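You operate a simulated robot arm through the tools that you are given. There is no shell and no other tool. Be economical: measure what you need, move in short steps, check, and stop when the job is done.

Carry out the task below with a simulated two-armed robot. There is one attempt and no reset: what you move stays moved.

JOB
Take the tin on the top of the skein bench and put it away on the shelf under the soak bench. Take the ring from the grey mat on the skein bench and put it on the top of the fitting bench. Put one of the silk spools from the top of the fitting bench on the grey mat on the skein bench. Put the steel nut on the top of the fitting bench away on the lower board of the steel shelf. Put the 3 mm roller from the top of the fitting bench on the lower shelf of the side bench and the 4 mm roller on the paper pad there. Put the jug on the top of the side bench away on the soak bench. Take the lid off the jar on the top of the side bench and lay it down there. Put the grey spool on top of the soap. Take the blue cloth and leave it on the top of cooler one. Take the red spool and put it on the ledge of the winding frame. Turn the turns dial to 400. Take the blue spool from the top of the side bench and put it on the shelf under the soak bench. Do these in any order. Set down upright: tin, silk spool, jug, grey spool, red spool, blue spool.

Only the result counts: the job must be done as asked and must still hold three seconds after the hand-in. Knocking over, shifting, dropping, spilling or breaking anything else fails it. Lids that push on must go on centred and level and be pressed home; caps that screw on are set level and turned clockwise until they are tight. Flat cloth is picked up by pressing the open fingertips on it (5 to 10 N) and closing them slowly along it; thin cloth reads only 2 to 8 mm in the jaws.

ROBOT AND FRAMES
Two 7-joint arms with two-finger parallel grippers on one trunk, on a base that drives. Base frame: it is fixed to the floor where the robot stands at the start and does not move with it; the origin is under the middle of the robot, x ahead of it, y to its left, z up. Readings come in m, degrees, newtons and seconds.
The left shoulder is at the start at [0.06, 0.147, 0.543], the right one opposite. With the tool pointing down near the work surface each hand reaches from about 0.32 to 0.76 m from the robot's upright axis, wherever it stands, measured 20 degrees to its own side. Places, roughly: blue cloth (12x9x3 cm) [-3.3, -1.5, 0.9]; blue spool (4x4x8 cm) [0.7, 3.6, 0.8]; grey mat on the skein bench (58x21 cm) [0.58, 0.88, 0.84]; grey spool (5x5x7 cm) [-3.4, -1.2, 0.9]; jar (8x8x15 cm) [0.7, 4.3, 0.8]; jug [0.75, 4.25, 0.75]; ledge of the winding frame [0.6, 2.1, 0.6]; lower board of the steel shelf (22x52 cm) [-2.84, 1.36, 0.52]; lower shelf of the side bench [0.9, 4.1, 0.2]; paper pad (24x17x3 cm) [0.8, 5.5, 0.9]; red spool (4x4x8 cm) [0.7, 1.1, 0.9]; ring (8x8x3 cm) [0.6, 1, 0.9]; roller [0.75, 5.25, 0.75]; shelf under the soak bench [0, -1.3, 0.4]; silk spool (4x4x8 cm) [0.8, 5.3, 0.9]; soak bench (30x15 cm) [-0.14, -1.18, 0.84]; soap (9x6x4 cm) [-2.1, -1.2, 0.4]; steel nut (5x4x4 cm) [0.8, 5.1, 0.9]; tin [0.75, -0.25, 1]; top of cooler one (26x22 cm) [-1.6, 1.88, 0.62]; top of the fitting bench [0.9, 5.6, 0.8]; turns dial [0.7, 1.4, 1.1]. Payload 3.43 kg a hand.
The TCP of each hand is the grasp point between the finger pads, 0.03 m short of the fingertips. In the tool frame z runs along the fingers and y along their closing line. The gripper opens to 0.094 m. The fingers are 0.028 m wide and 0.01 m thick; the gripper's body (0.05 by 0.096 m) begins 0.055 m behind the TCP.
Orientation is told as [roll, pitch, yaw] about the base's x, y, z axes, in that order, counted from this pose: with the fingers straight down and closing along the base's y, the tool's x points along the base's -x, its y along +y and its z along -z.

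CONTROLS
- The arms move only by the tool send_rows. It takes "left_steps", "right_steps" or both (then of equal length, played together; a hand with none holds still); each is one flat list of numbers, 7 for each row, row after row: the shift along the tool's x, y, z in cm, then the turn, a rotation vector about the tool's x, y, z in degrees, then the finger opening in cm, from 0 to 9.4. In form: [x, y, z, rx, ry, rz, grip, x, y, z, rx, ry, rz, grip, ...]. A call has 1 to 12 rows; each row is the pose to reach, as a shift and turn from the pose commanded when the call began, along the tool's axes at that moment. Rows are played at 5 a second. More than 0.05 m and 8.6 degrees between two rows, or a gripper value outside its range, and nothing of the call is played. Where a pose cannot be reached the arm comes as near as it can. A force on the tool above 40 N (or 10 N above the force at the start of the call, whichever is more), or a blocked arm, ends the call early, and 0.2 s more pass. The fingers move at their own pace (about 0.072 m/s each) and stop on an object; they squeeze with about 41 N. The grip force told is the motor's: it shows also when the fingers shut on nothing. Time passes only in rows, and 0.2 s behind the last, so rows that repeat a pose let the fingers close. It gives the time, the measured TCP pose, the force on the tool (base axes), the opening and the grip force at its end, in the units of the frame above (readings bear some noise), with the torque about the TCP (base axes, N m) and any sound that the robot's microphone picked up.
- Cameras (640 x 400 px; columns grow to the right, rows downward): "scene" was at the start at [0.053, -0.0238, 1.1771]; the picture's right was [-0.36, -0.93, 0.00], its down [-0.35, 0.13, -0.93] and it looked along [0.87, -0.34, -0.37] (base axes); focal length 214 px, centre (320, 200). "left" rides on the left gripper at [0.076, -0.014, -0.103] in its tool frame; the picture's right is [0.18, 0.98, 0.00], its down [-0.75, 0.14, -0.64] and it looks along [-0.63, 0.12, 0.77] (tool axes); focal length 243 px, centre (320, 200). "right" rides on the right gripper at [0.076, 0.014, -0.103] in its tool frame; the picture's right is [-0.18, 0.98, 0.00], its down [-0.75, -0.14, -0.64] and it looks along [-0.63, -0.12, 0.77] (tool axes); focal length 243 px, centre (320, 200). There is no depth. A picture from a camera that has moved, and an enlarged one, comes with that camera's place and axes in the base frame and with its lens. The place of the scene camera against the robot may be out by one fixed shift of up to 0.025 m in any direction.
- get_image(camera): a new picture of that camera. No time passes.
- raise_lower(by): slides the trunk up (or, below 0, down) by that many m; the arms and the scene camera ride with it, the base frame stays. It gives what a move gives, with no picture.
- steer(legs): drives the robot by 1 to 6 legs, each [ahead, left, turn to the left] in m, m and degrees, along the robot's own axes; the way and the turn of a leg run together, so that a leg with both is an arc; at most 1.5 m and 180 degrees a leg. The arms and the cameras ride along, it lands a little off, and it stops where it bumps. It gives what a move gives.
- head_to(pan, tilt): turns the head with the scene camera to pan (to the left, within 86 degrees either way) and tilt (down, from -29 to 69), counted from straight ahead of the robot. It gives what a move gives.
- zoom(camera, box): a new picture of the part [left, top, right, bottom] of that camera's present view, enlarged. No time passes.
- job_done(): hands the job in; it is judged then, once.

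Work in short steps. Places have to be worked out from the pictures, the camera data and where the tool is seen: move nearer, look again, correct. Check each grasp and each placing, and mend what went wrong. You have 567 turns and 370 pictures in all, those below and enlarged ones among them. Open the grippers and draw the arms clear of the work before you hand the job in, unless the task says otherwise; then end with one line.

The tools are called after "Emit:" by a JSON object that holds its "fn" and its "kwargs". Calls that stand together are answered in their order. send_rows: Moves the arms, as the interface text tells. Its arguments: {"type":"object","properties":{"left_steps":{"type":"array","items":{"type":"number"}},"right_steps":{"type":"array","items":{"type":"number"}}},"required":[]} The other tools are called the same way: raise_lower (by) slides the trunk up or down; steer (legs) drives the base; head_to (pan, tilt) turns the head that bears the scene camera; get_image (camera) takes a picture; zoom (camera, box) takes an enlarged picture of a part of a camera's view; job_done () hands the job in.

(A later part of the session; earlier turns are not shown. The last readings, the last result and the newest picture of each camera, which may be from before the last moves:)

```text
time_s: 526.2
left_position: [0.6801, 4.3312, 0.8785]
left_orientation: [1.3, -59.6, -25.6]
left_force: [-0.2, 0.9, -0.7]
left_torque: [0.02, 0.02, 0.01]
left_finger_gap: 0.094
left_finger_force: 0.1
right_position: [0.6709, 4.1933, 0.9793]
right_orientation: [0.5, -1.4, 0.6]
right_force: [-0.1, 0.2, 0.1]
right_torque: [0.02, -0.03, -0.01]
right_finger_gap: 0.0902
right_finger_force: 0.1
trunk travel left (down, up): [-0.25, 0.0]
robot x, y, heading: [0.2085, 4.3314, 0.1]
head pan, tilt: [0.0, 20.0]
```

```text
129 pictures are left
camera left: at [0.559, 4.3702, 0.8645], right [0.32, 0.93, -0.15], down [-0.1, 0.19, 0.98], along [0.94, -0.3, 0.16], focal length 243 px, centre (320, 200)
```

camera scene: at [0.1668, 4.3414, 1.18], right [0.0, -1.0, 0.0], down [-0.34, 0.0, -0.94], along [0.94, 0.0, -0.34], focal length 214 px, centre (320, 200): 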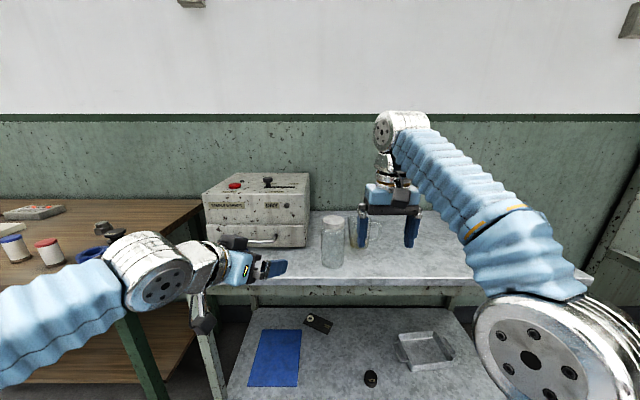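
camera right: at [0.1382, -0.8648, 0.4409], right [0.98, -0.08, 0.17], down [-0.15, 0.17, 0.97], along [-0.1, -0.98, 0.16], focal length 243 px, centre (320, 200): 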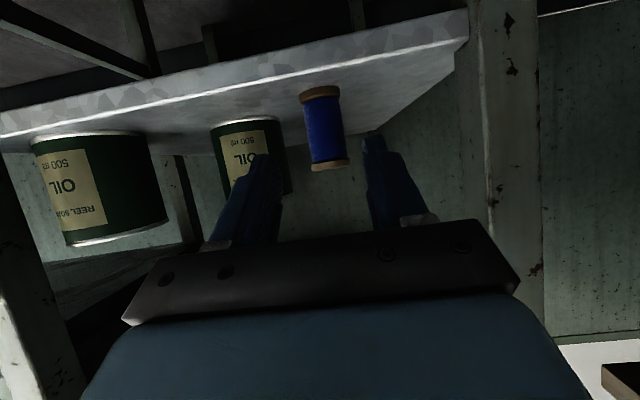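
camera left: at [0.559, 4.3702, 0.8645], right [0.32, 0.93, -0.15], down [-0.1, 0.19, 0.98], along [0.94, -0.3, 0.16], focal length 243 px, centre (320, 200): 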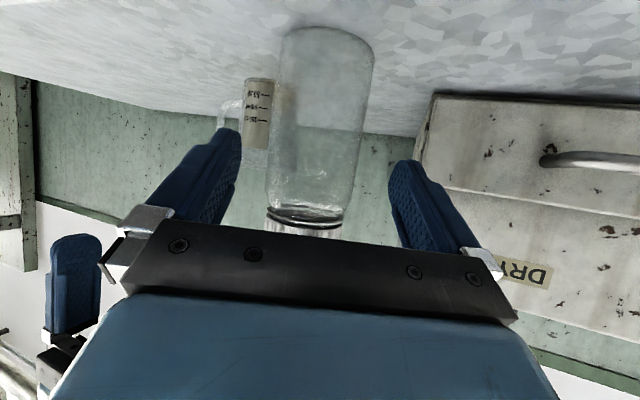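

Emit:
{"fn": "send_rows", "kwargs": {"left_steps": [0, 0, 2.4, 0, 0, 0, 9.4, 0, 0, 4.7, 0, 0, 0, 9.4, 0, 0, 4.7, 0, 0, 0, 8.2, 0, 0, 4.7, 0, 0, 0, 7.2, 0, 0, 4.7, 0, 0, 0, 6.2, 0, 0, 4.7, 0, 0, 0, 5.5, 0, 0, 4.7, 0, 0, 0, 5.5]}}

Emit:
{"fn": "get_image", "kwargs": {"camera": "right"}}

Emit:
{"fn": "get_image", "kwargs": {"camera": "scene"}}

```text
time_s: 527.8
left_position: [0.7143, 4.3175, 0.8557]
left_orientation: [1.2, -59.5, -25.6]
left_force: [0.7, 0.5, 0.3]
left_torque: [0.0, 0.02, 0.04]
left_finger_gap: 0.0687
left_finger_force: 41.3
right_position: [0.6711, 4.1947, 0.9783]
right_orientation: [0.5, -1.3, 0.7]
right_force: [-0.3, 0.4, -0.2]
right_torque: [-0.01, -0.03, 0.0]
right_finger_gap: 0.09
right_finger_force: 0.1
trunk travel left (down, up): [-0.25, 0.0]
robot x, y, heading: [0.2053, 4.3331, -0.2]
head pan, tilt: [0.0, 20.0]
```

```text
128 pictures are left
camera right: at [0.592, 4.2071, 1.0797], right [0.17, 0.98, 0.01], down [0.74, -0.14, 0.66], along [0.65, -0.1, -0.75], focal length 243 px, centre (320, 200)
```

right: 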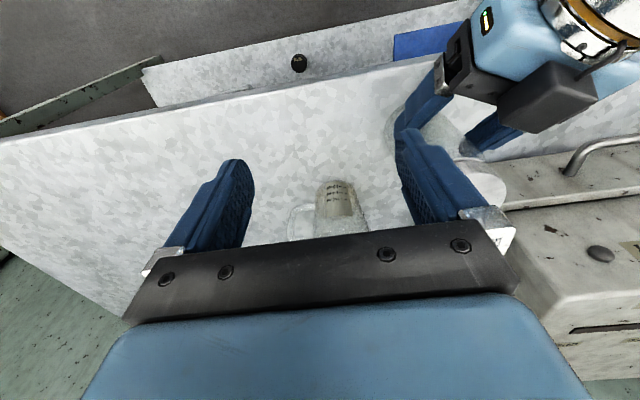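

```text
127 pictures are left
camera scene: at [0.2681, 4.3414, 1.18], right [0.0, -1.0, 0.0], down [-0.34, 0.0, -0.94], along [0.94, 0.0, -0.34], focal length 214 px, centre (320, 200)
```

scene: 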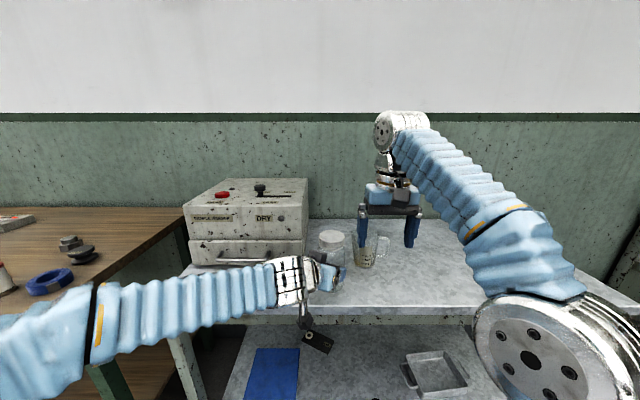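

Jar held. I move the right hand over the lid at (0.733, 4.307), staying above it.

Emit:
{"fn": "send_rows", "kwargs": {"right_steps": [-2, 3.5, -0.3, 0, 1.3, 0, 9.2, -4, 7, -0.3, 0, 1.3, 0, 9.2, -5.5, 10, -0.3, 0, 1.3, 0, 9.2, -6.2, 11.3, -0.3, 0, 1.3, 0, 9.2]}}

Emit:
{"fn": "get_image", "kwargs": {"camera": "right"}}

Emit:
{"fn": "zoom", "kwargs": {"camera": "scene", "box": [230, 170, 410, 310]}}

```text
time_s: 528.8
left_position: [0.7157, 4.3157, 0.8541]
left_orientation: [1.2, -59.5, -25.4]
left_force: [0.3, 0.4, 0.1]
left_torque: [-0.04, 0.02, 0.01]
left_finger_gap: 0.0685
left_finger_force: 41.1
right_position: [0.6842, 4.2515, 0.9644]
right_orientation: [0.7, 0.0, 0.6]
right_force: [-0.6, 0.0, 0.6]
right_torque: [0.0, 0.02, 0.0]
right_finger_gap: 0.0919
right_finger_force: 0.1
right hand out of reach, approached as far as the arm can: row 1, 2, 3, 4
trunk travel left (down, up): [-0.25, 0.0]
robot x, y, heading: [0.2115, 4.3312, 0.2]
head pan, tilt: [0.0, 20.0]
```

```text
126 pictures are left
camera right: at [0.6074, 4.2653, 1.0663], right [0.17, 0.98, 0.01], down [0.75, -0.14, 0.64], along [0.63, -0.1, -0.77], focal length 243 px, centre (320, 200)
```

right: 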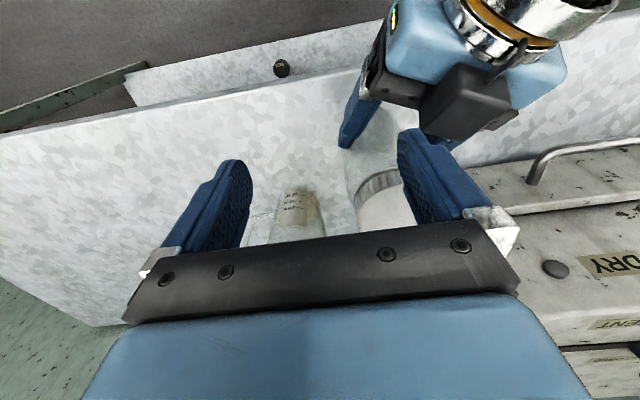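

```text
2.86 times, centred on (320, 240) of scene
camera zoom: at [0.268, 4.3413, 1.18], right [0.0, -1.0, 0.0], down [-0.34, 0.0, -0.94], along [0.94, 0.0, -0.34], focal length 613 px, centre (320, 86)
```

zoom: 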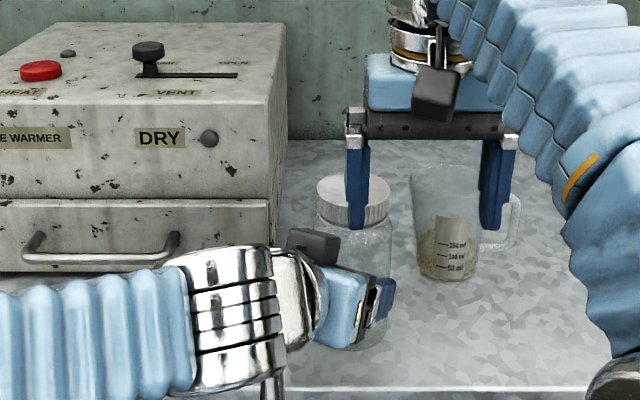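

The right arm is at its limit again with a finger just above the lid. I retreat it to the right and tilt it 45° to reach better.

Emit:
{"fn": "send_rows", "kwargs": {"right_steps": [0, -3, -0.2, 0, 0, 0, 9.2, 1, -6, -0.3, 0, 0, 0, 9.2, 3, -8, -0.3, 0, 0, 0, 9.2]}}

Emit:
{"fn": "send_rows", "kwargs": {"right_steps": [0.5, 0, 0, 0, -7.5, 0, 9.2, 1, 0, 0, 0, -15, 0, 9.2, 1.5, 0, 0, 0, -22.5, 0, 9.2, 2, 0, 0, 0, -30, 0, 9.2, 2.5, 0, 0, 0, -37.5, 0, 9.2, 3, 0, 0, 0, -45, 0, 9.2]}}

Emit:
{"fn": "get_image", "kwargs": {"camera": "right"}}

```text
time_s: 529.6
left_position: [0.7149, 4.3174, 0.8547]
left_orientation: [1.2, -59.6, -25.6]
left_force: [-2.4, 0.4, 1.2]
left_torque: [-0.13, -0.24, -0.12]
left_finger_gap: 0.0685
left_finger_force: 40.7
right_position: [0.6564, 4.1761, 0.9632]
right_orientation: [0.5, -0.1, 0.6]
right_force: [-0.2, 0.4, 0.5]
right_torque: [0.01, 0.0, 0.0]
right_finger_gap: 0.0921
right_finger_force: 0.0
trunk travel left (down, up): [-0.25, 0.0]
robot x, y, heading: [0.2093, 4.3317, 0.3]
head pan, tilt: [0.0, 20.0]
```

```text
time_s: 531.0
left_position: [0.7155, 4.3177, 0.8547]
left_orientation: [1.3, -59.7, -25.4]
left_force: [0.4, 1.1, 0.0]
left_torque: [0.0, 0.01, -0.02]
left_finger_gap: 0.0682
left_finger_force: 41.5
right_position: [0.6244, 4.1768, 0.9638]
right_orientation: [0.6, -45.1, 0.0]
right_force: [-1.0, 0.3, -0.8]
right_torque: [-0.02, 0.01, -0.01]
right_finger_gap: 0.0922
right_finger_force: 0.0
trunk travel left (down, up): [-0.25, 0.0]
robot x, y, heading: [0.211, 4.3278, -0.1]
head pan, tilt: [0.0, 20.0]
```

```text
124 pictures are left
camera right: at [0.4974, 4.1895, 0.9829], right [0.12, 0.98, 0.14], down [0.08, -0.15, 0.99], along [0.99, -0.11, -0.1], focal length 243 px, centre (320, 200)
```

right: 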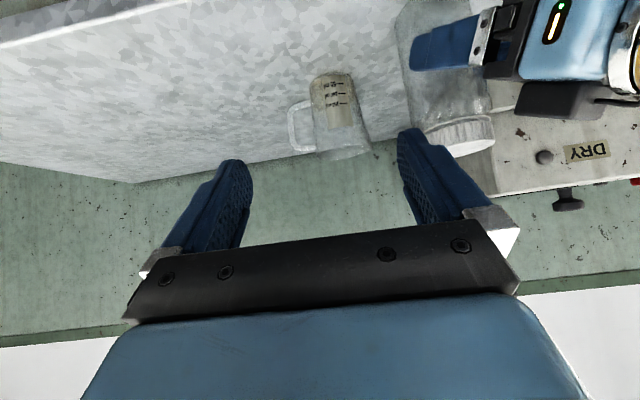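

Lid centre (0.736, 4.306). I yaw the right hand +25° and set the tilt to 35°, staying high.

Emit:
{"fn": "send_rows", "kwargs": {"right_steps": [-1, 1.2, -1, -4.4, 0, -4.4, 9.2, -2, 2.4, -2, -8.9, 0, -8.9, 9.2, -2.5, 3.6, -2.5, -13.3, 0, -13.3, 9.2, -3, 4.8, -3, -17.7, 0, -17.7, 9.2]}}

Emit:
{"fn": "send_rows", "kwargs": {"right_steps": [0, 0, 0, 0, 5, 0, 9.2, 0, 0, 0, 0, 10, 0, 9.2]}}

Emit:
{"fn": "get_image", "kwargs": {"camera": "right"}}

```text
time_s: 532.0
left_position: [0.7154, 4.3179, 0.8551]
left_orientation: [1.2, -59.6, -25.5]
left_force: [-0.9, 0.4, 0.4]
left_torque: [0.02, 0.02, 0.02]
left_finger_gap: 0.0684
left_finger_force: 40.9
right_position: [0.6249, 4.2227, 1.007]
right_orientation: [0.6, -45.3, 25.3]
right_force: [-0.1, 0.6, 0.4]
right_torque: [0.0, 0.01, -0.02]
right_finger_gap: 0.0922
right_finger_force: 0.1
trunk travel left (down, up): [-0.25, 0.0]
robot x, y, heading: [0.2035, 4.3311, 0.0]
head pan, tilt: [0.0, 20.0]
```

```text
time_s: 532.6
left_position: [0.7147, 4.3169, 0.8548]
left_orientation: [1.2, -59.7, -25.6]
left_force: [-0.8, 0.7, -0.5]
left_torque: [0.01, 0.02, 0.02]
left_finger_gap: 0.0683
left_finger_force: 40.8
right_position: [0.6248, 4.2221, 1.0068]
right_orientation: [0.6, -35.2, 25.3]
right_force: [-0.6, -0.6, -0.4]
right_torque: [-0.01, -0.06, 0.01]
right_finger_gap: 0.0919
right_finger_force: 0.0
trunk travel left (down, up): [-0.25, 0.0]
robot x, y, heading: [0.2078, 4.3299, 0.1]
head pan, tilt: [0.0, 20.0]
```

```text
123 pictures are left
camera right: at [0.5087, 4.1835, 1.047], right [-0.29, 0.95, 0.12], down [0.29, -0.03, 0.96], along [0.91, 0.31, -0.26], focal length 243 px, centre (320, 200)
```

right: 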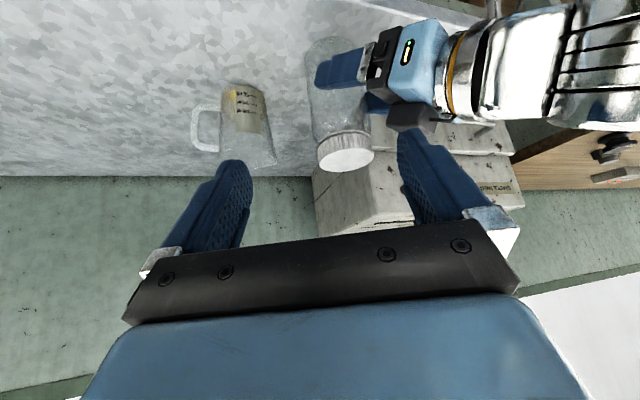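

I move to 7 cm above the lid along the tool axis and verify.

Emit:
{"fn": "send_rows", "kwargs": {"right_steps": [-2, 0.9, 1.7, 0, 0, 0, 9.2, -4, 1.7, 3.4, 0, 0, 0, 9.2, -5.8, 2.6, 5, 0, 0, 0, 9.2, -5.8, 2.6, 5, 0, 0, 0, 9.2]}}

Emit:
{"fn": "get_image", "kwargs": {"camera": "right"}}

Emit:
{"fn": "zoom", "kwargs": {"camera": "scene", "box": [230, 170, 410, 310]}}

```text
time_s: 533.6
left_position: [0.7146, 4.3179, 0.8552]
left_orientation: [1.2, -59.6, -25.5]
left_force: [0.2, 0.2, -0.4]
left_torque: [-0.02, 0.04, -0.01]
left_finger_gap: 0.068
left_finger_force: 41.0
right_position: [0.6826, 4.2785, 0.9998]
right_orientation: [0.5, -35.2, 25.2]
right_force: [-0.1, 0.5, 0.2]
right_torque: [0.0, 0.01, -0.03]
right_finger_gap: 0.092
right_finger_force: 0.0
trunk travel left (down, up): [-0.25, 0.0]
robot x, y, heading: [0.2122, 4.331, 0.2]
head pan, tilt: [0.0, 20.0]
```

```text
122 pictures are left
camera right: at [0.5668, 4.2399, 1.0404], right [-0.29, 0.95, 0.11], down [0.29, -0.03, 0.96], along [0.91, 0.31, -0.26], focal length 243 px, centre (320, 200)
```

right: 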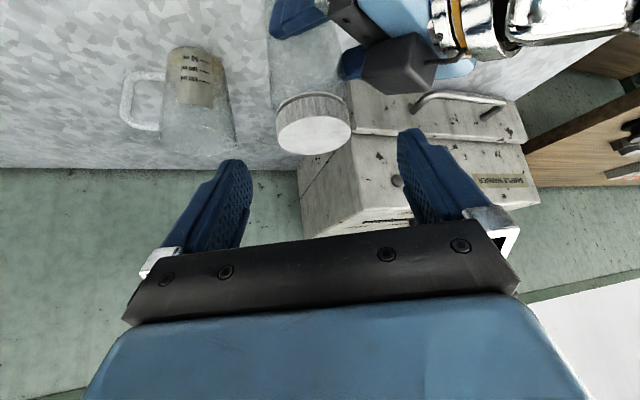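

```text
2.86 times, centred on (320, 240) of scene
camera zoom: at [0.2681, 4.3415, 1.18], right [0.0, -1.0, 0.0], down [-0.34, 0.0, -0.94], along [0.94, 0.0, -0.34], focal length 613 px, centre (320, 86)
```

zoom: 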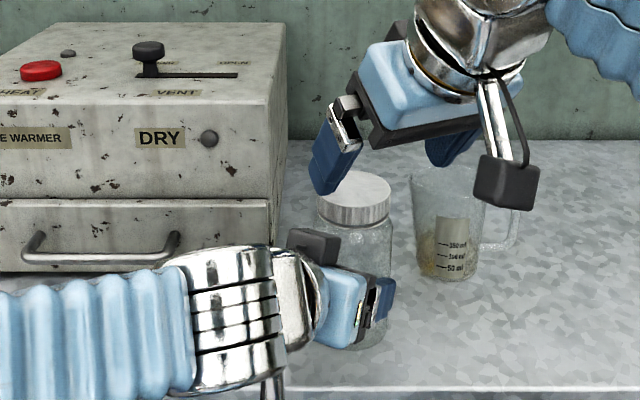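

Lid ≈ (0.742, 4.304). Descend the last 7.5 cm.

Emit:
{"fn": "send_rows", "kwargs": {"right_steps": [-0.3, -0.1, 2.5, 0, 0, 0, 9.2, -0.6, -0.2, 5, 0, 0, 0, 9.2, -0.8, -0.2, 7.3, 0, 0, 0, 9.2]}}

Emit:
{"fn": "get_image", "kwargs": {"camera": "right"}}

Emit:
{"fn": "zoom", "kwargs": {"camera": "scene", "box": [270, 190, 400, 290]}}

```text
time_s: 534.4
left_position: [0.7152, 4.3164, 0.8555]
left_orientation: [1.2, -59.6, -25.6]
left_force: [0.1, 0.2, 0.4]
left_torque: [0.0, 0.03, 0.0]
left_finger_gap: 0.0681
left_finger_force: 41.4
right_position: [0.7292, 4.2991, 0.9464]
right_orientation: [0.6, -35.1, 25.3]
right_force: [0.5, -0.5, -0.4]
right_torque: [-0.04, -0.02, 0.01]
right_finger_gap: 0.0921
right_finger_force: 0.0
trunk travel left (down, up): [-0.25, 0.0]
robot x, y, heading: [0.2085, 4.3335, -0.1]
head pan, tilt: [0.0, 20.0]
```

```text
120 pictures are left
camera right: at [0.6132, 4.2602, 0.9858], right [-0.29, 0.95, 0.12], down [0.29, -0.03, 0.96], along [0.91, 0.31, -0.26], focal length 243 px, centre (320, 200)
```

right: 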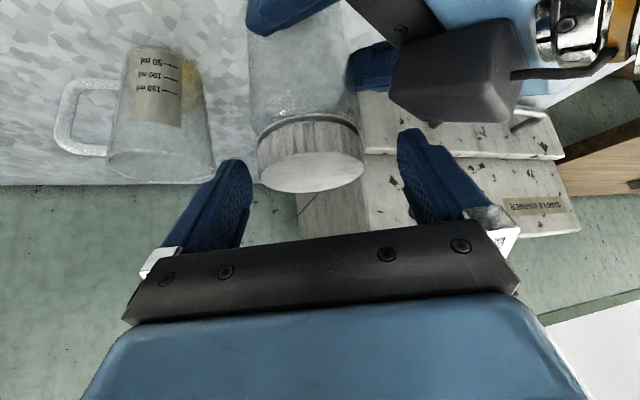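

```text
4.00 times, centred on (335, 240) of scene
camera zoom: at [0.2679, 4.3414, 1.18], right [0.0, -1.0, 0.0], down [-0.34, 0.0, -0.94], along [0.94, 0.0, -0.34], focal length 858 px, centre (260, 40)
```

zoom: 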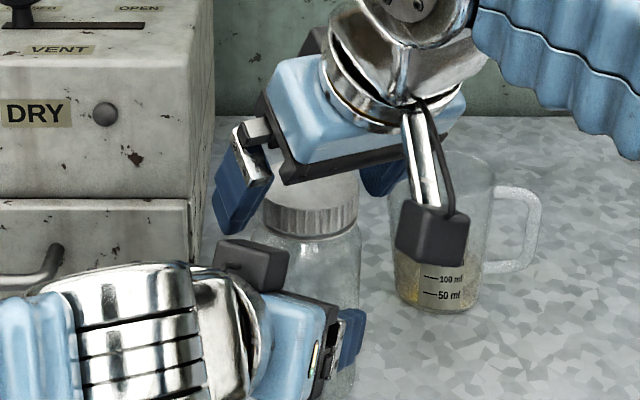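

The lid is 5 mm off-centre and I'm slightly high; correct, then close on the lid.

Emit:
{"fn": "send_rows", "kwargs": {"right_steps": [0, -0.5, 0.4, 0, 0, 0, 9.2, -0.05, -0.5, 1.15, 0, 0, 0, 9.2]}}

Emit:
{"fn": "send_rows", "kwargs": {"right_steps": [0, 0, 0, 0, 0, 0, 8.2, 0, 0, 0, 0, 0, 0, 7.4, 0, 0, 0, 0, 0, 0, 6.6, 0, 0, 0, 0, 0, 0, 5.8, 0, 0, 0, 0, 0, 0, 5.8]}}

Emit:
{"fn": "get_image", "kwargs": {"camera": "right"}}

```text
time_s: 535.0
left_position: [0.7145, 4.317, 0.856]
left_orientation: [1.3, -59.5, -25.5]
left_force: [0.2, 0.7, -0.2]
left_torque: [0.0, 0.02, -0.01]
left_finger_gap: 0.0681
left_finger_force: 40.8
right_position: [0.7358, 4.2979, 0.936]
right_orientation: [0.5, -35.2, 25.3]
right_force: [0.0, 0.2, -0.5]
right_torque: [0.0, -0.01, -0.01]
right_finger_gap: 0.092
right_finger_force: 0.1
trunk travel left (down, up): [-0.25, 0.0]
robot x, y, heading: [0.2068, 4.3298, -0.0]
head pan, tilt: [0.0, 20.0]
```

```text
time_s: 536.2
left_position: [0.7151, 4.3177, 0.8544]
left_orientation: [1.2, -59.6, -25.5]
left_force: [-11.6, 9.8, -0.3]
left_torque: [-0.49, -0.63, 0.15]
left_finger_gap: 0.0679
left_finger_force: 41.3
right_position: [0.7365, 4.2966, 0.9368]
right_orientation: [0.5, -35.2, 25.3]
right_force: [12.3, -10.0, 0.1]
right_torque: [-0.29, -0.3, -0.14]
right_finger_gap: 0.0622
right_finger_force: 41.0
trunk travel left (down, up): [-0.25, 0.0]
robot x, y, heading: [0.2082, 4.3323, -0.1]
head pan, tilt: [0.0, 20.0]
```

```text
118 pictures are left
camera right: at [0.6207, 4.2583, 0.9771], right [-0.29, 0.95, 0.11], down [0.29, -0.03, 0.96], along [0.91, 0.31, -0.26], focal length 243 px, centre (320, 200)
```

right: 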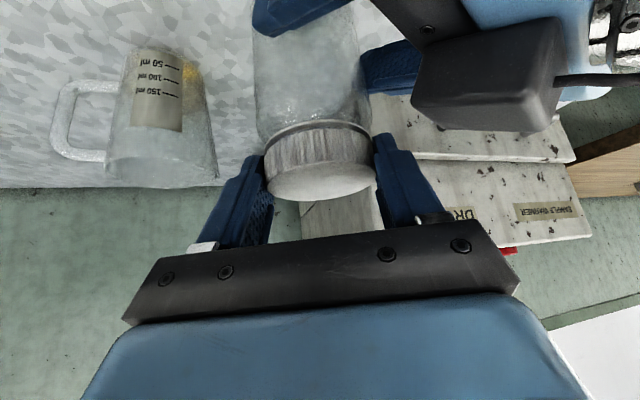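

Lid gripped (6.2 cm). I relieve the side load and turn it counter-clockwise 40°, about the lid's axis.

Emit:
{"fn": "send_rows", "kwargs": {"right_steps": [0, -0.25, 0, 0, 0, 0, 5.8, 0.02, -0.43, -0.02, -4.6, 0, -6.5, 5.8, 0.03, -0.62, -0.02, -9.2, 0, -13.1, 5.8, 0.01, -0.8, 0, -13.8, 0, -19.6, 5.8, -0.03, -0.98, 0.02, -18.4, 0, -26.1, 5.8, -0.09, -1.15, 0.06, -23, 0, -32.7, 5.8, -0.09, -1.15, 0.06, -23, 0, -32.7, 5.8]}}

Emit:
{"fn": "get_image", "kwargs": {"camera": "right"}}

```text
time_s: 537.8
left_position: [0.7139, 4.3155, 0.8555]
left_orientation: [1.3, -59.6, -25.7]
left_force: [-25.3, -7.4, -2.4]
left_torque: [0.5, -0.68, -0.6]
left_finger_gap: 0.0681
left_finger_force: 40.9
right_position: [0.7396, 4.2884, 0.9374]
right_orientation: [0.3, -35.8, 65.5]
right_force: [23.6, 5.9, 5.1]
right_torque: [0.05, -1.07, -0.23]
right_finger_gap: 0.062
right_finger_force: 41.0
trunk travel left (down, up): [-0.25, 0.0]
robot x, y, heading: [0.2072, 4.335, 0.2]
head pan, tilt: [0.0, 20.0]
```

```text
117 pictures are left
camera right: at [0.6772, 4.1836, 0.9762], right [-0.83, 0.54, 0.11], down [0.23, 0.16, 0.96], along [0.5, 0.83, -0.25], focal length 243 px, centre (320, 200)
```

right: 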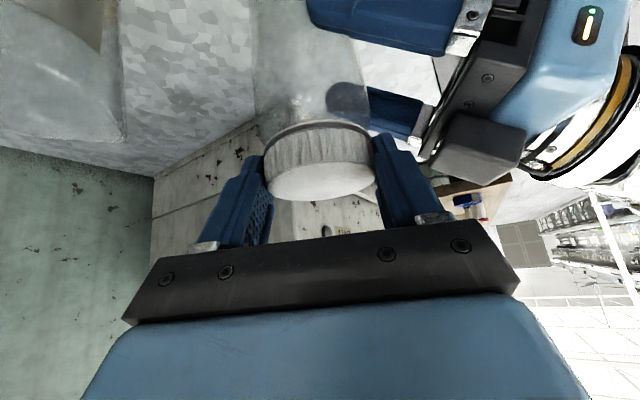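

Turned 40°. I relieve the sideways load and test whether the lid lifts.

Emit:
{"fn": "send_rows", "kwargs": {"right_steps": [-0.1, -0.27, 0.07, 0, 0, 0, 5.8, -0.25, -0.27, -0.15, 0, 0, 0, 5.8, -0.4, -0.27, -0.35, 0, 0, 0, 5.8]}}

Emit:
{"fn": "get_image", "kwargs": {"camera": "right"}}

```text
time_s: 538.6
left_position: [0.7151, 4.3162, 0.8565]
left_orientation: [1.2, -59.8, -25.6]
left_force: [-2.8, -13.8, 9.6]
left_torque: [0.47, 0.01, -0.54]
left_finger_gap: 0.0675
left_finger_force: 40.7
right_position: [0.7427, 4.288, 0.9399]
right_orientation: [0.8, -35.5, 65.6]
right_force: [2.0, 14.3, -10.3]
right_torque: [0.43, -0.49, 0.06]
right_finger_gap: 0.0618
right_finger_force: 40.7
trunk travel left (down, up): [-0.25, 0.0]
robot x, y, heading: [0.2073, 4.3265, 0.2]
head pan, tilt: [0.0, 20.0]
```

```text
116 pictures are left
camera right: at [0.6794, 4.1841, 0.9799], right [-0.83, 0.54, 0.12], down [0.24, 0.16, 0.96], along [0.5, 0.83, -0.26], focal length 243 px, centre (320, 200)
```

right: 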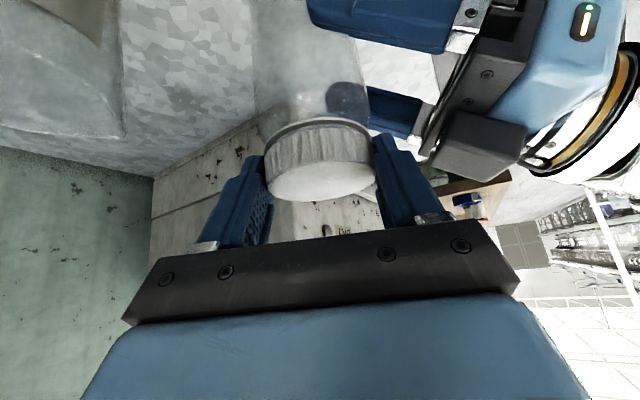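

Not free yet. I settle back and turn another 40°.

Emit:
{"fn": "send_rows", "kwargs": {"right_steps": [0.05, 0, 0.3, 0, 0, 0, 5.8, 0.04, -0.18, 0.31, -4.66, 0, -6.5, 5.8, 0.01, -0.36, 0.33, -9.3, 0, -13, 5.8, -0.04, -0.53, 0.36, -14, 0, -19.5, 5.8, -0.11, -0.69, 0.42, -18.6, 0, -26, 5.8, -0.2, -0.84, 0.47, -23.3, 0, -32.5, 5.8, -0.2, -0.84, 0.47, -23.3, 0, -32.5, 5.8]}}

Emit:
{"fn": "get_image", "kwargs": {"camera": "right"}}

```text
time_s: 540.2
left_position: [0.7151, 4.3175, 0.855]
left_orientation: [1.2, -59.6, -25.4]
left_force: [-10.9, 3.6, 4.7]
left_torque: [-0.24, -0.5, -0.06]
left_finger_gap: 0.0672
left_finger_force: 40.3
right_position: [0.7525, 4.2865, 0.9387]
right_orientation: [0.3, -35.7, 105.4]
right_force: [11.9, -3.0, 1.5]
right_torque: [-0.19, -0.6, -0.17]
right_finger_gap: 0.0619
right_finger_force: 41.3
trunk travel left (down, up): [-0.25, 0.0]
robot x, y, heading: [0.2078, 4.3302, -0.2]
head pan, tilt: [0.0, 20.0]
```

```text
115 pictures are left
camera right: at [0.771, 4.1668, 0.9774], right [-0.99, -0.12, 0.11], down [0.08, 0.27, 0.96], along [-0.14, 0.96, -0.26], focal length 243 px, centre (320, 200)
```

right: 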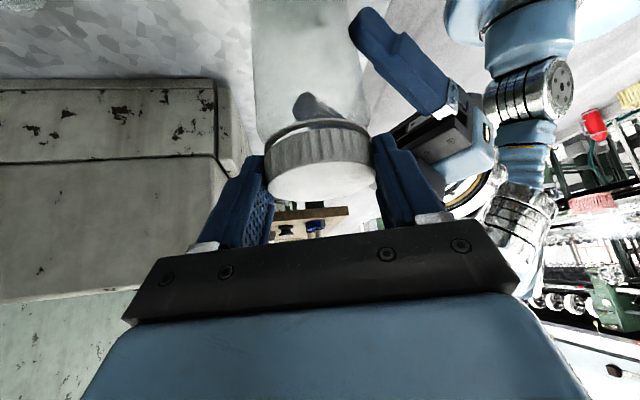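

80° so far; test the lift again.

Emit:
{"fn": "send_rows", "kwargs": {"right_steps": [-0.17, -0.1, -0.24, 0, 0, 0, 5.8, -0.35, -0.1, -0.5, 0, 0, 0, 5.8, -0.35, -0.1, -0.5, 0, 0, 0, 5.8]}}

Emit:
{"fn": "get_image", "kwargs": {"camera": "right"}}

```text
time_s: 541.0
left_position: [0.7157, 4.3165, 0.8563]
left_orientation: [1.2, -59.7, -25.4]
left_force: [-17.8, 12.1, 17.5]
left_torque: [-0.84, -1.2, 0.11]
left_finger_gap: 0.0674
left_finger_force: 40.5
right_position: [0.7524, 4.287, 0.9407]
right_orientation: [0.4, -35.6, 105.2]
right_force: [19.1, -11.1, -18.6]
right_torque: [-0.72, -1.03, -0.24]
right_finger_gap: 0.062
right_finger_force: 41.4
right hand out of reach, approached as far as the arm can: row 2
trunk travel left (down, up): [-0.25, 0.0]
robot x, y, heading: [0.2095, 4.3317, 0.1]
head pan, tilt: [0.0, 20.0]
```

```text
114 pictures are left
camera right: at [0.7704, 4.1665, 0.9799], right [-0.99, -0.12, 0.11], down [0.08, 0.27, 0.96], along [-0.14, 0.96, -0.26], focal length 243 px, centre (320, 200)
```

right: 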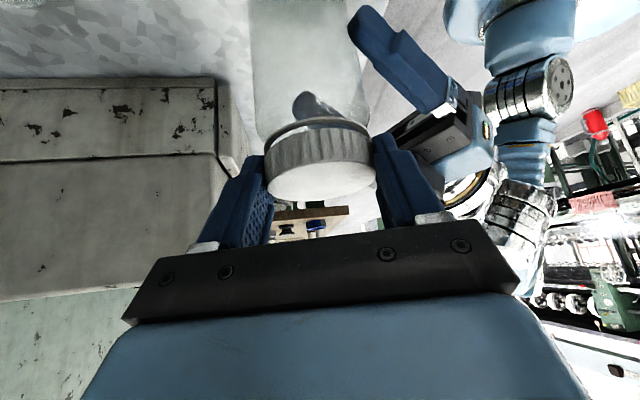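

The lid is still threaded. I'll cycle: open, rotate the hand back 85°, regrip and turn again.

Emit:
{"fn": "send_rows", "kwargs": {"right_steps": [0.18, 0, 0.25, 0, 0, 0, 7.5, 0.18, 0, 0.25, 0, 0, 0, 9.2, 0.17, 0.19, 0.26, 4.96, 0, 6.91, 9.2, 0.13, 0.38, 0.28, 9.9, 0, 13.8, 9.2, 0.08, 0.56, 0.32, 14.9, 0, 20.7, 9.2, 0, 0.73, 0.38, 19.8, 0, 27.6, 9.2, -0.1, 0.88, 0.45, 24.8, 0, 34.6, 9.2, -0.21, 1.01, 0.53, 29.7, 0, 41.5, 9.2, -0.34, 1.12, 0.62, 34.7, 0, 48.4, 9.2, -0.48, 1.2, 0.72, 39.6, 0, 55.3, 9.2, -0.63, 1.26, 0.83, 44.6, 0, 62.2, 9.2, -0.78, 1.3, 0.94, 49.6, 0, 69.1, 9.2]}}

Emit:
{"fn": "get_image", "kwargs": {"camera": "right"}}

```text
time_s: 543.6
left_position: [0.7146, 4.3168, 0.8547]
left_orientation: [1.2, -59.7, -25.5]
left_force: [0.4, 0.2, -0.3]
left_torque: [0.04, 0.04, -0.02]
left_finger_gap: 0.0672
left_finger_force: 40.5
right_position: [0.7384, 4.2967, 0.9407]
right_orientation: [0.2, -35.4, 20.3]
right_force: [0.4, 0.6, 0.2]
right_torque: [0.03, -0.06, 0.0]
right_finger_gap: 0.0918
right_finger_force: 0.0
trunk travel left (down, up): [-0.25, 0.0]
robot x, y, heading: [0.2105, 4.3318, 0.1]
head pan, tilt: [0.0, 20.0]
```

```text
113 pictures are left
camera right: at [0.6189, 4.2683, 0.9803], right [-0.2, 0.97, 0.11], down [0.28, -0.05, 0.96], along [0.94, 0.22, -0.26], focal length 243 px, centre (320, 200)
```

right: 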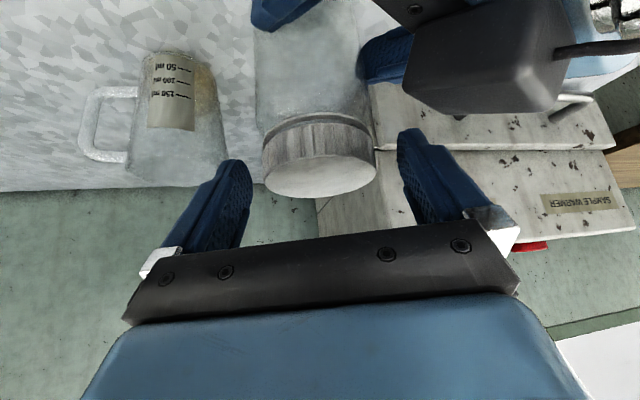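

Lid stays centred. Regrip and turn +80°.

Emit:
{"fn": "send_rows", "kwargs": {"right_steps": [0.17, -0.2, 0.24, 0, 0, 0, 7, 0.17, -0.2, 0.24, 0, 0, 0, 5.8, 0.16, -0.38, 0.25, -4.6, 0, -6.5, 5.8, 0.13, -0.56, 0.27, -9.3, 0, -13, 5.8, 0.08, -0.73, 0.3, -13.9, 0, -19.6, 5.8, 0.01, -0.89, 0.35, -18.6, 0, -26.1, 5.8, -0.08, -1.04, 0.42, -23.2, 0, -32.6, 5.8, -0.18, -1.17, 0.49, -27.8, 0, -39.1, 5.8, -0.3, -1.28, 0.57, -32.5, 0, -45.6, 5.8, -0.42, -1.37, 0.66, -37.1, 0, -52.2, 5.8, -0.56, -1.44, 0.76, -41.8, 0, -58.7, 5.8, -0.7, -1.48, 0.86, -46.4, 0, -65.2, 5.8]}}

Emit:
{"fn": "send_rows", "kwargs": {"right_steps": [-0.15, 0, -0.2, 0, 0, 0, 5.8, -0.3, 0, -0.4, 0, 0, 0, 5.8]}}

Emit:
{"fn": "get_image", "kwargs": {"camera": "right"}}

```text
time_s: 546.2
left_position: [0.7155, 4.3157, 0.855]
left_orientation: [1.2, -59.7, -25.7]
left_force: [-13.2, -7.3, -0.3]
left_torque: [0.22, 0.09, -0.46]
left_finger_gap: 0.0661
left_finger_force: 40.8
right_position: [0.7526, 4.2844, 0.9395]
right_orientation: [0.0, -35.7, 100.6]
right_force: [13.8, 7.4, 0.1]
right_torque: [0.4, -1.18, -0.24]
right_finger_gap: 0.0616
right_finger_force: 40.9
trunk travel left (down, up): [-0.25, 0.0]
robot x, y, heading: [0.2057, 4.3328, 0.1]
head pan, tilt: [0.0, 20.0]
```

```text
time_s: 546.8
left_position: [0.7144, 4.3166, 0.8569]
left_orientation: [1.1, -59.9, -25.5]
left_force: [-16.4, -6.2, 17.2]
left_torque: [-0.14, -0.85, -0.46]
left_finger_gap: 0.0664
left_finger_force: 41.3
right_position: [0.7522, 4.2861, 0.9435]
right_orientation: [0.4, -35.4, 100.3]
right_force: [15.5, 5.9, -17.5]
right_torque: [0.1, -1.12, -0.22]
right_finger_gap: 0.0616
right_finger_force: 41.3
trunk travel left (down, up): [-0.25, 0.0]
robot x, y, heading: [0.209, 4.3335, 0.2]
head pan, tilt: [0.0, 20.0]
```

```text
112 pictures are left
camera right: at [0.7612, 4.1644, 0.9823], right [-0.99, -0.03, 0.11], down [0.1, 0.27, 0.96], along [-0.06, 0.96, -0.26], focal length 243 px, centre (320, 200)
```

right: 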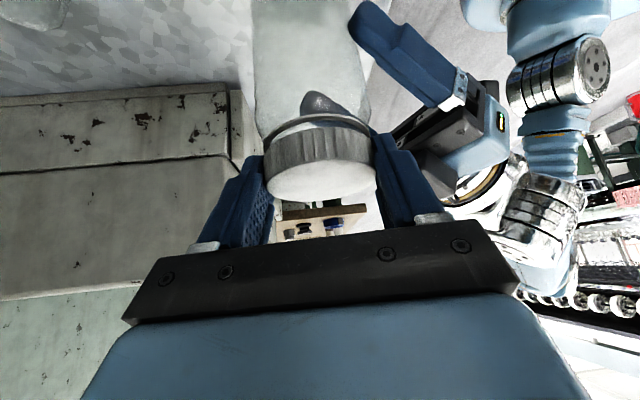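

Lift still resisted. Another cycle.

Emit:
{"fn": "send_rows", "kwargs": {"right_steps": [0.25, 0, 0.35, 0, 0, 0, 7.5, 0.25, 0, 0.35, 0, 0, 0, 9.2, 0.24, 0.19, 0.36, 4.96, 0, 6.91, 9.2, 0.2, 0.38, 0.38, 9.9, 0, 13.8, 9.2, 0.15, 0.56, 0.42, 14.9, 0, 20.7, 9.2, 0.07, 0.73, 0.48, 19.8, 0, 27.6, 9.2, -0.03, 0.88, 0.55, 24.8, 0, 34.6, 9.2, -0.14, 1.01, 0.63, 29.7, 0, 41.5, 9.2, -0.27, 1.12, 0.72, 34.7, 0, 48.4, 9.2, -0.41, 1.2, 0.82, 39.6, 0, 55.3, 9.2, -0.56, 1.26, 0.93, 44.6, 0, 62.2, 9.2, -0.71, 1.3, 1.04, 49.6, 0, 69.1, 9.2]}}

Emit:
{"fn": "get_image", "kwargs": {"camera": "right"}}

```text
time_s: 549.4
left_position: [0.7138, 4.3164, 0.8544]
left_orientation: [1.2, -59.6, -25.6]
left_force: [0.2, 0.4, -0.8]
left_torque: [0.0, 0.03, 0.0]
left_finger_gap: 0.0661
left_finger_force: 41.0
right_position: [0.7365, 4.2951, 0.9394]
right_orientation: [-0.1, -35.6, 15.5]
right_force: [-0.3, -0.2, -0.3]
right_torque: [0.02, 0.0, 0.01]
right_finger_gap: 0.0921
right_finger_force: 0.1
trunk travel left (down, up): [-0.25, 0.0]
robot x, y, heading: [0.2114, 4.3301, 0.1]
head pan, tilt: [0.0, 20.0]
```

```text
111 pictures are left
camera right: at [0.6164, 4.2773, 0.9781], right [-0.12, 0.99, 0.11], down [0.27, -0.07, 0.96], along [0.96, 0.14, -0.26], focal length 243 px, centre (320, 200)
```

right: 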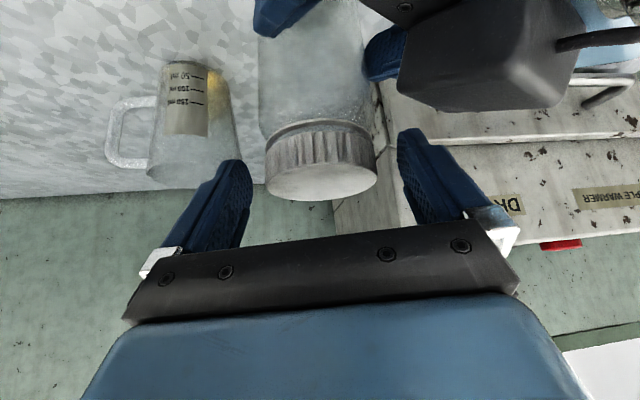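

Emit:
{"fn": "send_rows", "kwargs": {"right_steps": [0.1, -0.2, 0.14, 0, 0, 0, 7, 0.1, -0.2, 0.14, 0, 0, 0, 5.8, 0.09, -0.38, 0.15, -4.6, 0, -6.5, 5.8, 0.06, -0.56, 0.17, -9.3, 0, -13, 5.8, 0.01, -0.73, 0.2, -13.9, 0, -19.6, 5.8, -0.06, -0.89, 0.25, -18.6, 0, -26.1, 5.8, -0.15, -1.04, 0.32, -23.2, 0, -32.6, 5.8, -0.25, -1.17, 0.39, -27.8, 0, -39.1, 5.8, -0.37, -1.28, 0.47, -32.5, 0, -45.6, 5.8, -0.49, -1.37, 0.56, -37.1, 0, -52.2, 5.8, -0.63, -1.44, 0.66, -41.8, 0, -58.7, 5.8, -0.77, -1.48, 0.76, -46.4, 0, -65.2, 5.8]}}

Emit:
{"fn": "send_rows", "kwargs": {"right_steps": [-0.15, 0, -0.2, 0, 0, 0, 5.8, -0.3, 0, -0.4, 0, 0, 0, 5.8, -0.45, 0, -0.6, 0, 0, 0, 5.8]}}

Emit:
{"fn": "get_image", "kwargs": {"camera": "right"}}

```text
time_s: 552.0
left_position: [0.714, 4.3184, 0.8556]
left_orientation: [1.2, -59.5, -25.5]
left_force: [-33.7, 10.7, -6.3]
left_torque: [-0.27, -0.78, -0.22]
left_finger_gap: 0.0653
left_finger_force: 40.9
right_position: [0.7532, 4.2845, 0.9379]
right_orientation: [-0.6, -35.6, 95.6]
right_force: [33.7, -9.1, 9.9]
right_torque: [-0.14, -1.7, -0.59]
right_finger_gap: 0.0617
right_finger_force: 40.6
trunk travel left (down, up): [-0.25, 0.0]
robot x, y, heading: [0.2081, 4.3322, -0.1]
head pan, tilt: [0.0, 20.0]
```

```text
time_s: 552.8
left_position: [0.7162, 4.3172, 0.8576]
left_orientation: [1.2, -60.0, -25.5]
left_force: [-21.1, 6.1, 16.5]
left_torque: [-0.76, -1.32, -0.12]
left_finger_gap: 0.0652
left_finger_force: 40.9
right_position: [0.753, 4.2841, 0.943]
right_orientation: [0.1, -35.2, 95.6]
right_force: [20.9, -7.9, -18.3]
right_torque: [-0.44, -1.09, -0.26]
right_finger_gap: 0.0615
right_finger_force: 41.4
trunk travel left (down, up): [-0.25, 0.0]
robot x, y, heading: [0.2108, 4.3297, 0.3]
head pan, tilt: [0.0, 20.0]
```

```text
110 pictures are left
camera right: at [0.75, 4.1637, 0.984], right [-0.99, 0.05, 0.11], down [0.12, 0.26, 0.96], along [0.02, 0.96, -0.26], focal length 243 px, centre (320, 200)
```

right: 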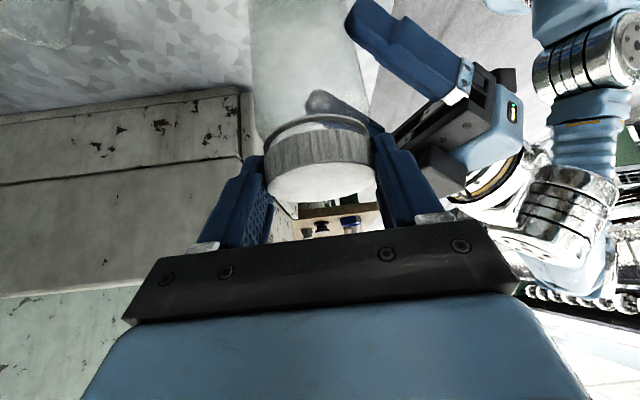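

The left grip is creeping toward its fingertips. I settle the lid, then re-seat the left hand 1.3 cm deeper on the jar.

Emit:
{"fn": "send_rows", "kwargs": {"right_steps": [0.15, -0.15, 0.2, 0, 0, 0, 5.8, 0.3, -0.3, 0.4, 0, 0, 0, 5.8]}}

Emit:
{"fn": "send_rows", "kwargs": {"left_steps": [0, 0, 0, 0, 0, 0, 7.5, 0, 0, 0, 0, 0, 0, 8.5, -0.35, 0, 0.6, 0, 0, 0, 8.5, -0.65, 0, 1.12, 0, 0, 0, 8.5, -0.65, 0, 1.12, 0, 0, 0, 7, -0.65, 0, 1.12, 0, 0, 0, 6, -0.65, 0, 1.12, 0, 0, 0, 5.5, -0.65, 0, 1.12, 0, 0, 0, 5.5]}}

Emit:
{"fn": "get_image", "kwargs": {"camera": "left"}}

```text
time_s: 553.4
left_position: [0.7155, 4.3195, 0.8557]
left_orientation: [1.1, -59.5, -25.3]
left_force: [0.1, 1.7, 12.6]
left_torque: [-0.15, -0.61, 0.08]
left_finger_gap: 0.0653
left_finger_force: 41.3
right_position: [0.7531, 4.2863, 0.9405]
right_orientation: [0.0, -35.4, 95.7]
right_force: [-1.8, -0.8, -12.9]
right_torque: [-0.39, 0.32, 0.03]
right_finger_gap: 0.0618
right_finger_force: 41.0
trunk travel left (down, up): [-0.25, 0.0]
robot x, y, heading: [0.2123, 4.3277, 0.1]
head pan, tilt: [0.0, 20.0]
```

```text
time_s: 555.2
left_position: [0.7286, 4.3101, 0.8547]
left_orientation: [1.2, -59.5, -25.3]
left_force: [3.6, 8.0, 0.6]
left_torque: [-0.39, 0.23, 0.27]
left_finger_gap: 0.0705
left_finger_force: 40.9
right_position: [0.754, 4.2844, 0.9403]
right_orientation: [0.0, -35.3, 95.6]
right_force: [-4.3, -8.3, 0.8]
right_torque: [-0.28, 0.15, 0.11]
right_finger_gap: 0.0617
right_finger_force: 41.2
trunk travel left (down, up): [-0.25, 0.0]
robot x, y, heading: [0.2103, 4.3302, -0.1]
head pan, tilt: [0.0, 20.0]
```

```text
109 pictures are left
camera left: at [0.6072, 4.3496, 0.8419], right [0.32, 0.94, -0.15], down [-0.1, 0.19, 0.98], along [0.94, -0.3, 0.16], focal length 243 px, centre (320, 200)
```

left: 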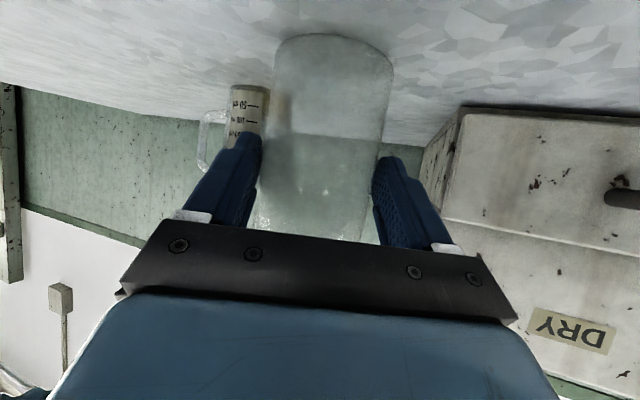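

Now a full-diameter hold (7.05 cm). Rotate the right hand back and turn again.

Emit:
{"fn": "send_rows", "kwargs": {"right_steps": [0, 0, 0, 0, 0, 0, 7.5, 0, 0, 0, 0, 0, 0, 9.2, -0.01, 0.19, 0.01, 4.96, 0, 6.91, 9.2, -0.05, 0.38, 0.03, 9.9, 0, 13.8, 9.2, -0.1, 0.56, 0.07, 14.9, 0, 20.7, 9.2, -0.18, 0.73, 0.13, 19.8, 0, 27.6, 9.2, -0.28, 0.88, 0.2, 24.8, 0, 34.6, 9.2, -0.39, 1.01, 0.28, 29.7, 0, 41.5, 9.2, -0.52, 1.12, 0.37, 34.7, 0, 48.4, 9.2, -0.66, 1.2, 0.47, 39.6, 0, 55.3, 9.2, -0.81, 1.26, 0.58, 44.6, 0, 62.2, 9.2, -0.96, 1.3, 0.69, 49.6, 0, 69.1, 9.2]}}

Emit:
{"fn": "send_rows", "kwargs": {"right_steps": [0.1, -0.2, 0.14, 0, 0, 0, 7, 0.1, -0.2, 0.14, 0, 0, 0, 5.8, 0.09, -0.38, 0.15, -4.6, 0, -6.5, 5.8, 0.06, -0.56, 0.17, -9.3, 0, -13, 5.8, 0.01, -0.73, 0.2, -13.9, 0, -19.6, 5.8, -0.06, -0.89, 0.25, -18.6, 0, -26.1, 5.8, -0.15, -1.04, 0.32, -23.2, 0, -32.6, 5.8, -0.25, -1.17, 0.39, -27.8, 0, -39.1, 5.8, -0.37, -1.28, 0.47, -32.5, 0, -45.6, 5.8, -0.49, -1.37, 0.56, -37.1, 0, -52.2, 5.8, -0.63, -1.44, 0.66, -41.8, 0, -58.7, 5.8, -0.77, -1.48, 0.76, -46.4, 0, -65.2, 5.8]}}

Emit:
{"fn": "get_image", "kwargs": {"camera": "right"}}

```text
time_s: 557.8
left_position: [0.7277, 4.3101, 0.8546]
left_orientation: [1.3, -59.6, -25.6]
left_force: [0.5, 0.0, -0.3]
left_torque: [0.0, -0.02, 0.02]
left_finger_gap: 0.0704
left_finger_force: 40.8
right_position: [0.7417, 4.2949, 0.9411]
right_orientation: [-0.4, -35.8, 10.7]
right_force: [-0.6, -0.3, 1.0]
right_torque: [0.01, 0.03, 0.01]
right_finger_gap: 0.0921
right_finger_force: 0.1
trunk travel left (down, up): [-0.25, 0.0]
robot x, y, heading: [0.2091, 4.3318, 0.3]
head pan, tilt: [0.0, 20.0]
```

```text
time_s: 560.4
left_position: [0.7271, 4.3101, 0.8555]
left_orientation: [1.2, -59.6, -25.5]
left_force: [-1.2, -15.8, -1.4]
left_torque: [1.07, -0.04, -0.24]
left_finger_gap: 0.0707
left_finger_force: 40.7
right_position: [0.755, 4.2824, 0.9384]
right_orientation: [-0.5, -35.1, 90.9]
right_force: [0.7, 15.9, 0.6]
right_torque: [0.28, -0.02, -0.22]
right_finger_gap: 0.062
right_finger_force: 41.6
trunk travel left (down, up): [-0.25, 0.0]
robot x, y, heading: [0.2053, 4.3324, -0.1]
head pan, tilt: [0.0, 20.0]
```

```text
108 pictures are left
camera right: at [0.7409, 4.1614, 0.9786], right [-0.99, 0.14, 0.1], down [0.13, 0.25, 0.96], along [0.11, 0.96, -0.26], focal length 243 px, centre (320, 200)
```

right: 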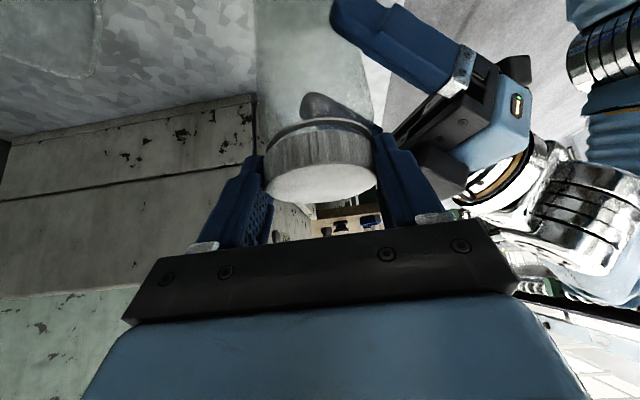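

Emit:
{"fn": "send_rows", "kwargs": {"right_steps": [-0.3, 0, 0.1, 0, 0, 0, 5.8, -0.45, 0, -0.1, 0, 0, 0, 5.8, -0.65, 0, -0.35, 0, 0, 0, 5.8, -0.8, 0, -0.6, 0, 0, 0, 5.8]}}

Emit:
{"fn": "zoom", "kwargs": {"camera": "right", "box": [240, 80, 400, 220]}}

```text
time_s: 561.4
left_position: [0.7288, 4.3123, 0.8559]
left_orientation: [1.2, -59.6, -25.3]
left_force: [-0.3, 4.8, 1.3]
left_torque: [-0.38, -0.04, 0.1]
left_finger_gap: 0.0706
left_finger_force: 41.4
right_position: [0.7528, 4.2866, 0.9479]
right_orientation: [-0.5, -35.2, 90.7]
right_force: [1.0, -5.1, -2.0]
right_torque: [-0.06, 0.02, -0.05]
right_finger_gap: 0.062
right_finger_force: 41.1
trunk travel left (down, up): [-0.25, 0.0]
robot x, y, heading: [0.2056, 4.3315, 0.1]
head pan, tilt: [0.0, 20.0]
```

```text
2.86 times, centred on (320, 150) of right
camera zoom: at [0.7395, 4.1653, 0.9883], right [-0.98, 0.14, 0.1], down [0.13, 0.25, 0.96], along [0.11, 0.96, -0.26], focal length 693 px, centre (320, 343)
```

zoom: 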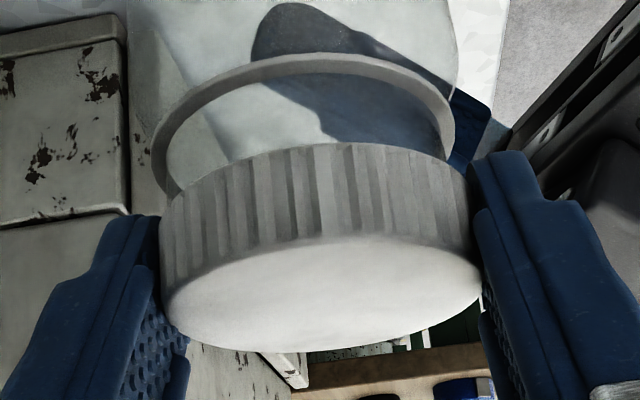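

The lid is free – a gap shows. I lift it 4 cm.

Emit:
{"fn": "send_rows", "kwargs": {"right_steps": [-0.9, 0, -1.2, 0, 0, 0, 5.8, -1.7, 0, -2.4, 0, 0, 0, 5.8, -2.3, 0, -3.3, 0, 0, 0, 5.8]}}

Emit:
{"fn": "get_image", "kwargs": {"camera": "right"}}

```text
time_s: 562.2
left_position: [0.7274, 4.3095, 0.8552]
left_orientation: [1.2, -59.7, -25.5]
left_force: [-0.4, -0.2, 0.4]
left_torque: [-0.03, 0.0, -0.03]
left_finger_gap: 0.0706
left_finger_force: 41.4
right_position: [0.7539, 4.2866, 0.9777]
right_orientation: [-0.4, -35.1, 90.6]
right_force: [-0.1, 0.2, 0.2]
right_torque: [-0.03, 0.0, -0.02]
right_finger_gap: 0.0622
right_finger_force: 40.9
right hand out of reach, approached as far as the arm can: row 3
trunk travel left (down, up): [-0.25, 0.0]
robot x, y, heading: [0.2086, 4.332, 0.2]
head pan, tilt: [0.0, 20.0]
```

```text
106 pictures are left
camera right: at [0.7409, 4.1661, 1.0172], right [-0.98, 0.14, 0.1], down [0.13, 0.25, 0.96], along [0.11, 0.96, -0.26], focal length 243 px, centre (320, 200)
```

right: 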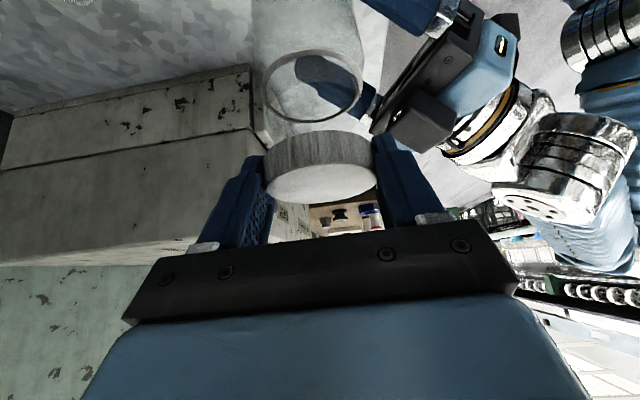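

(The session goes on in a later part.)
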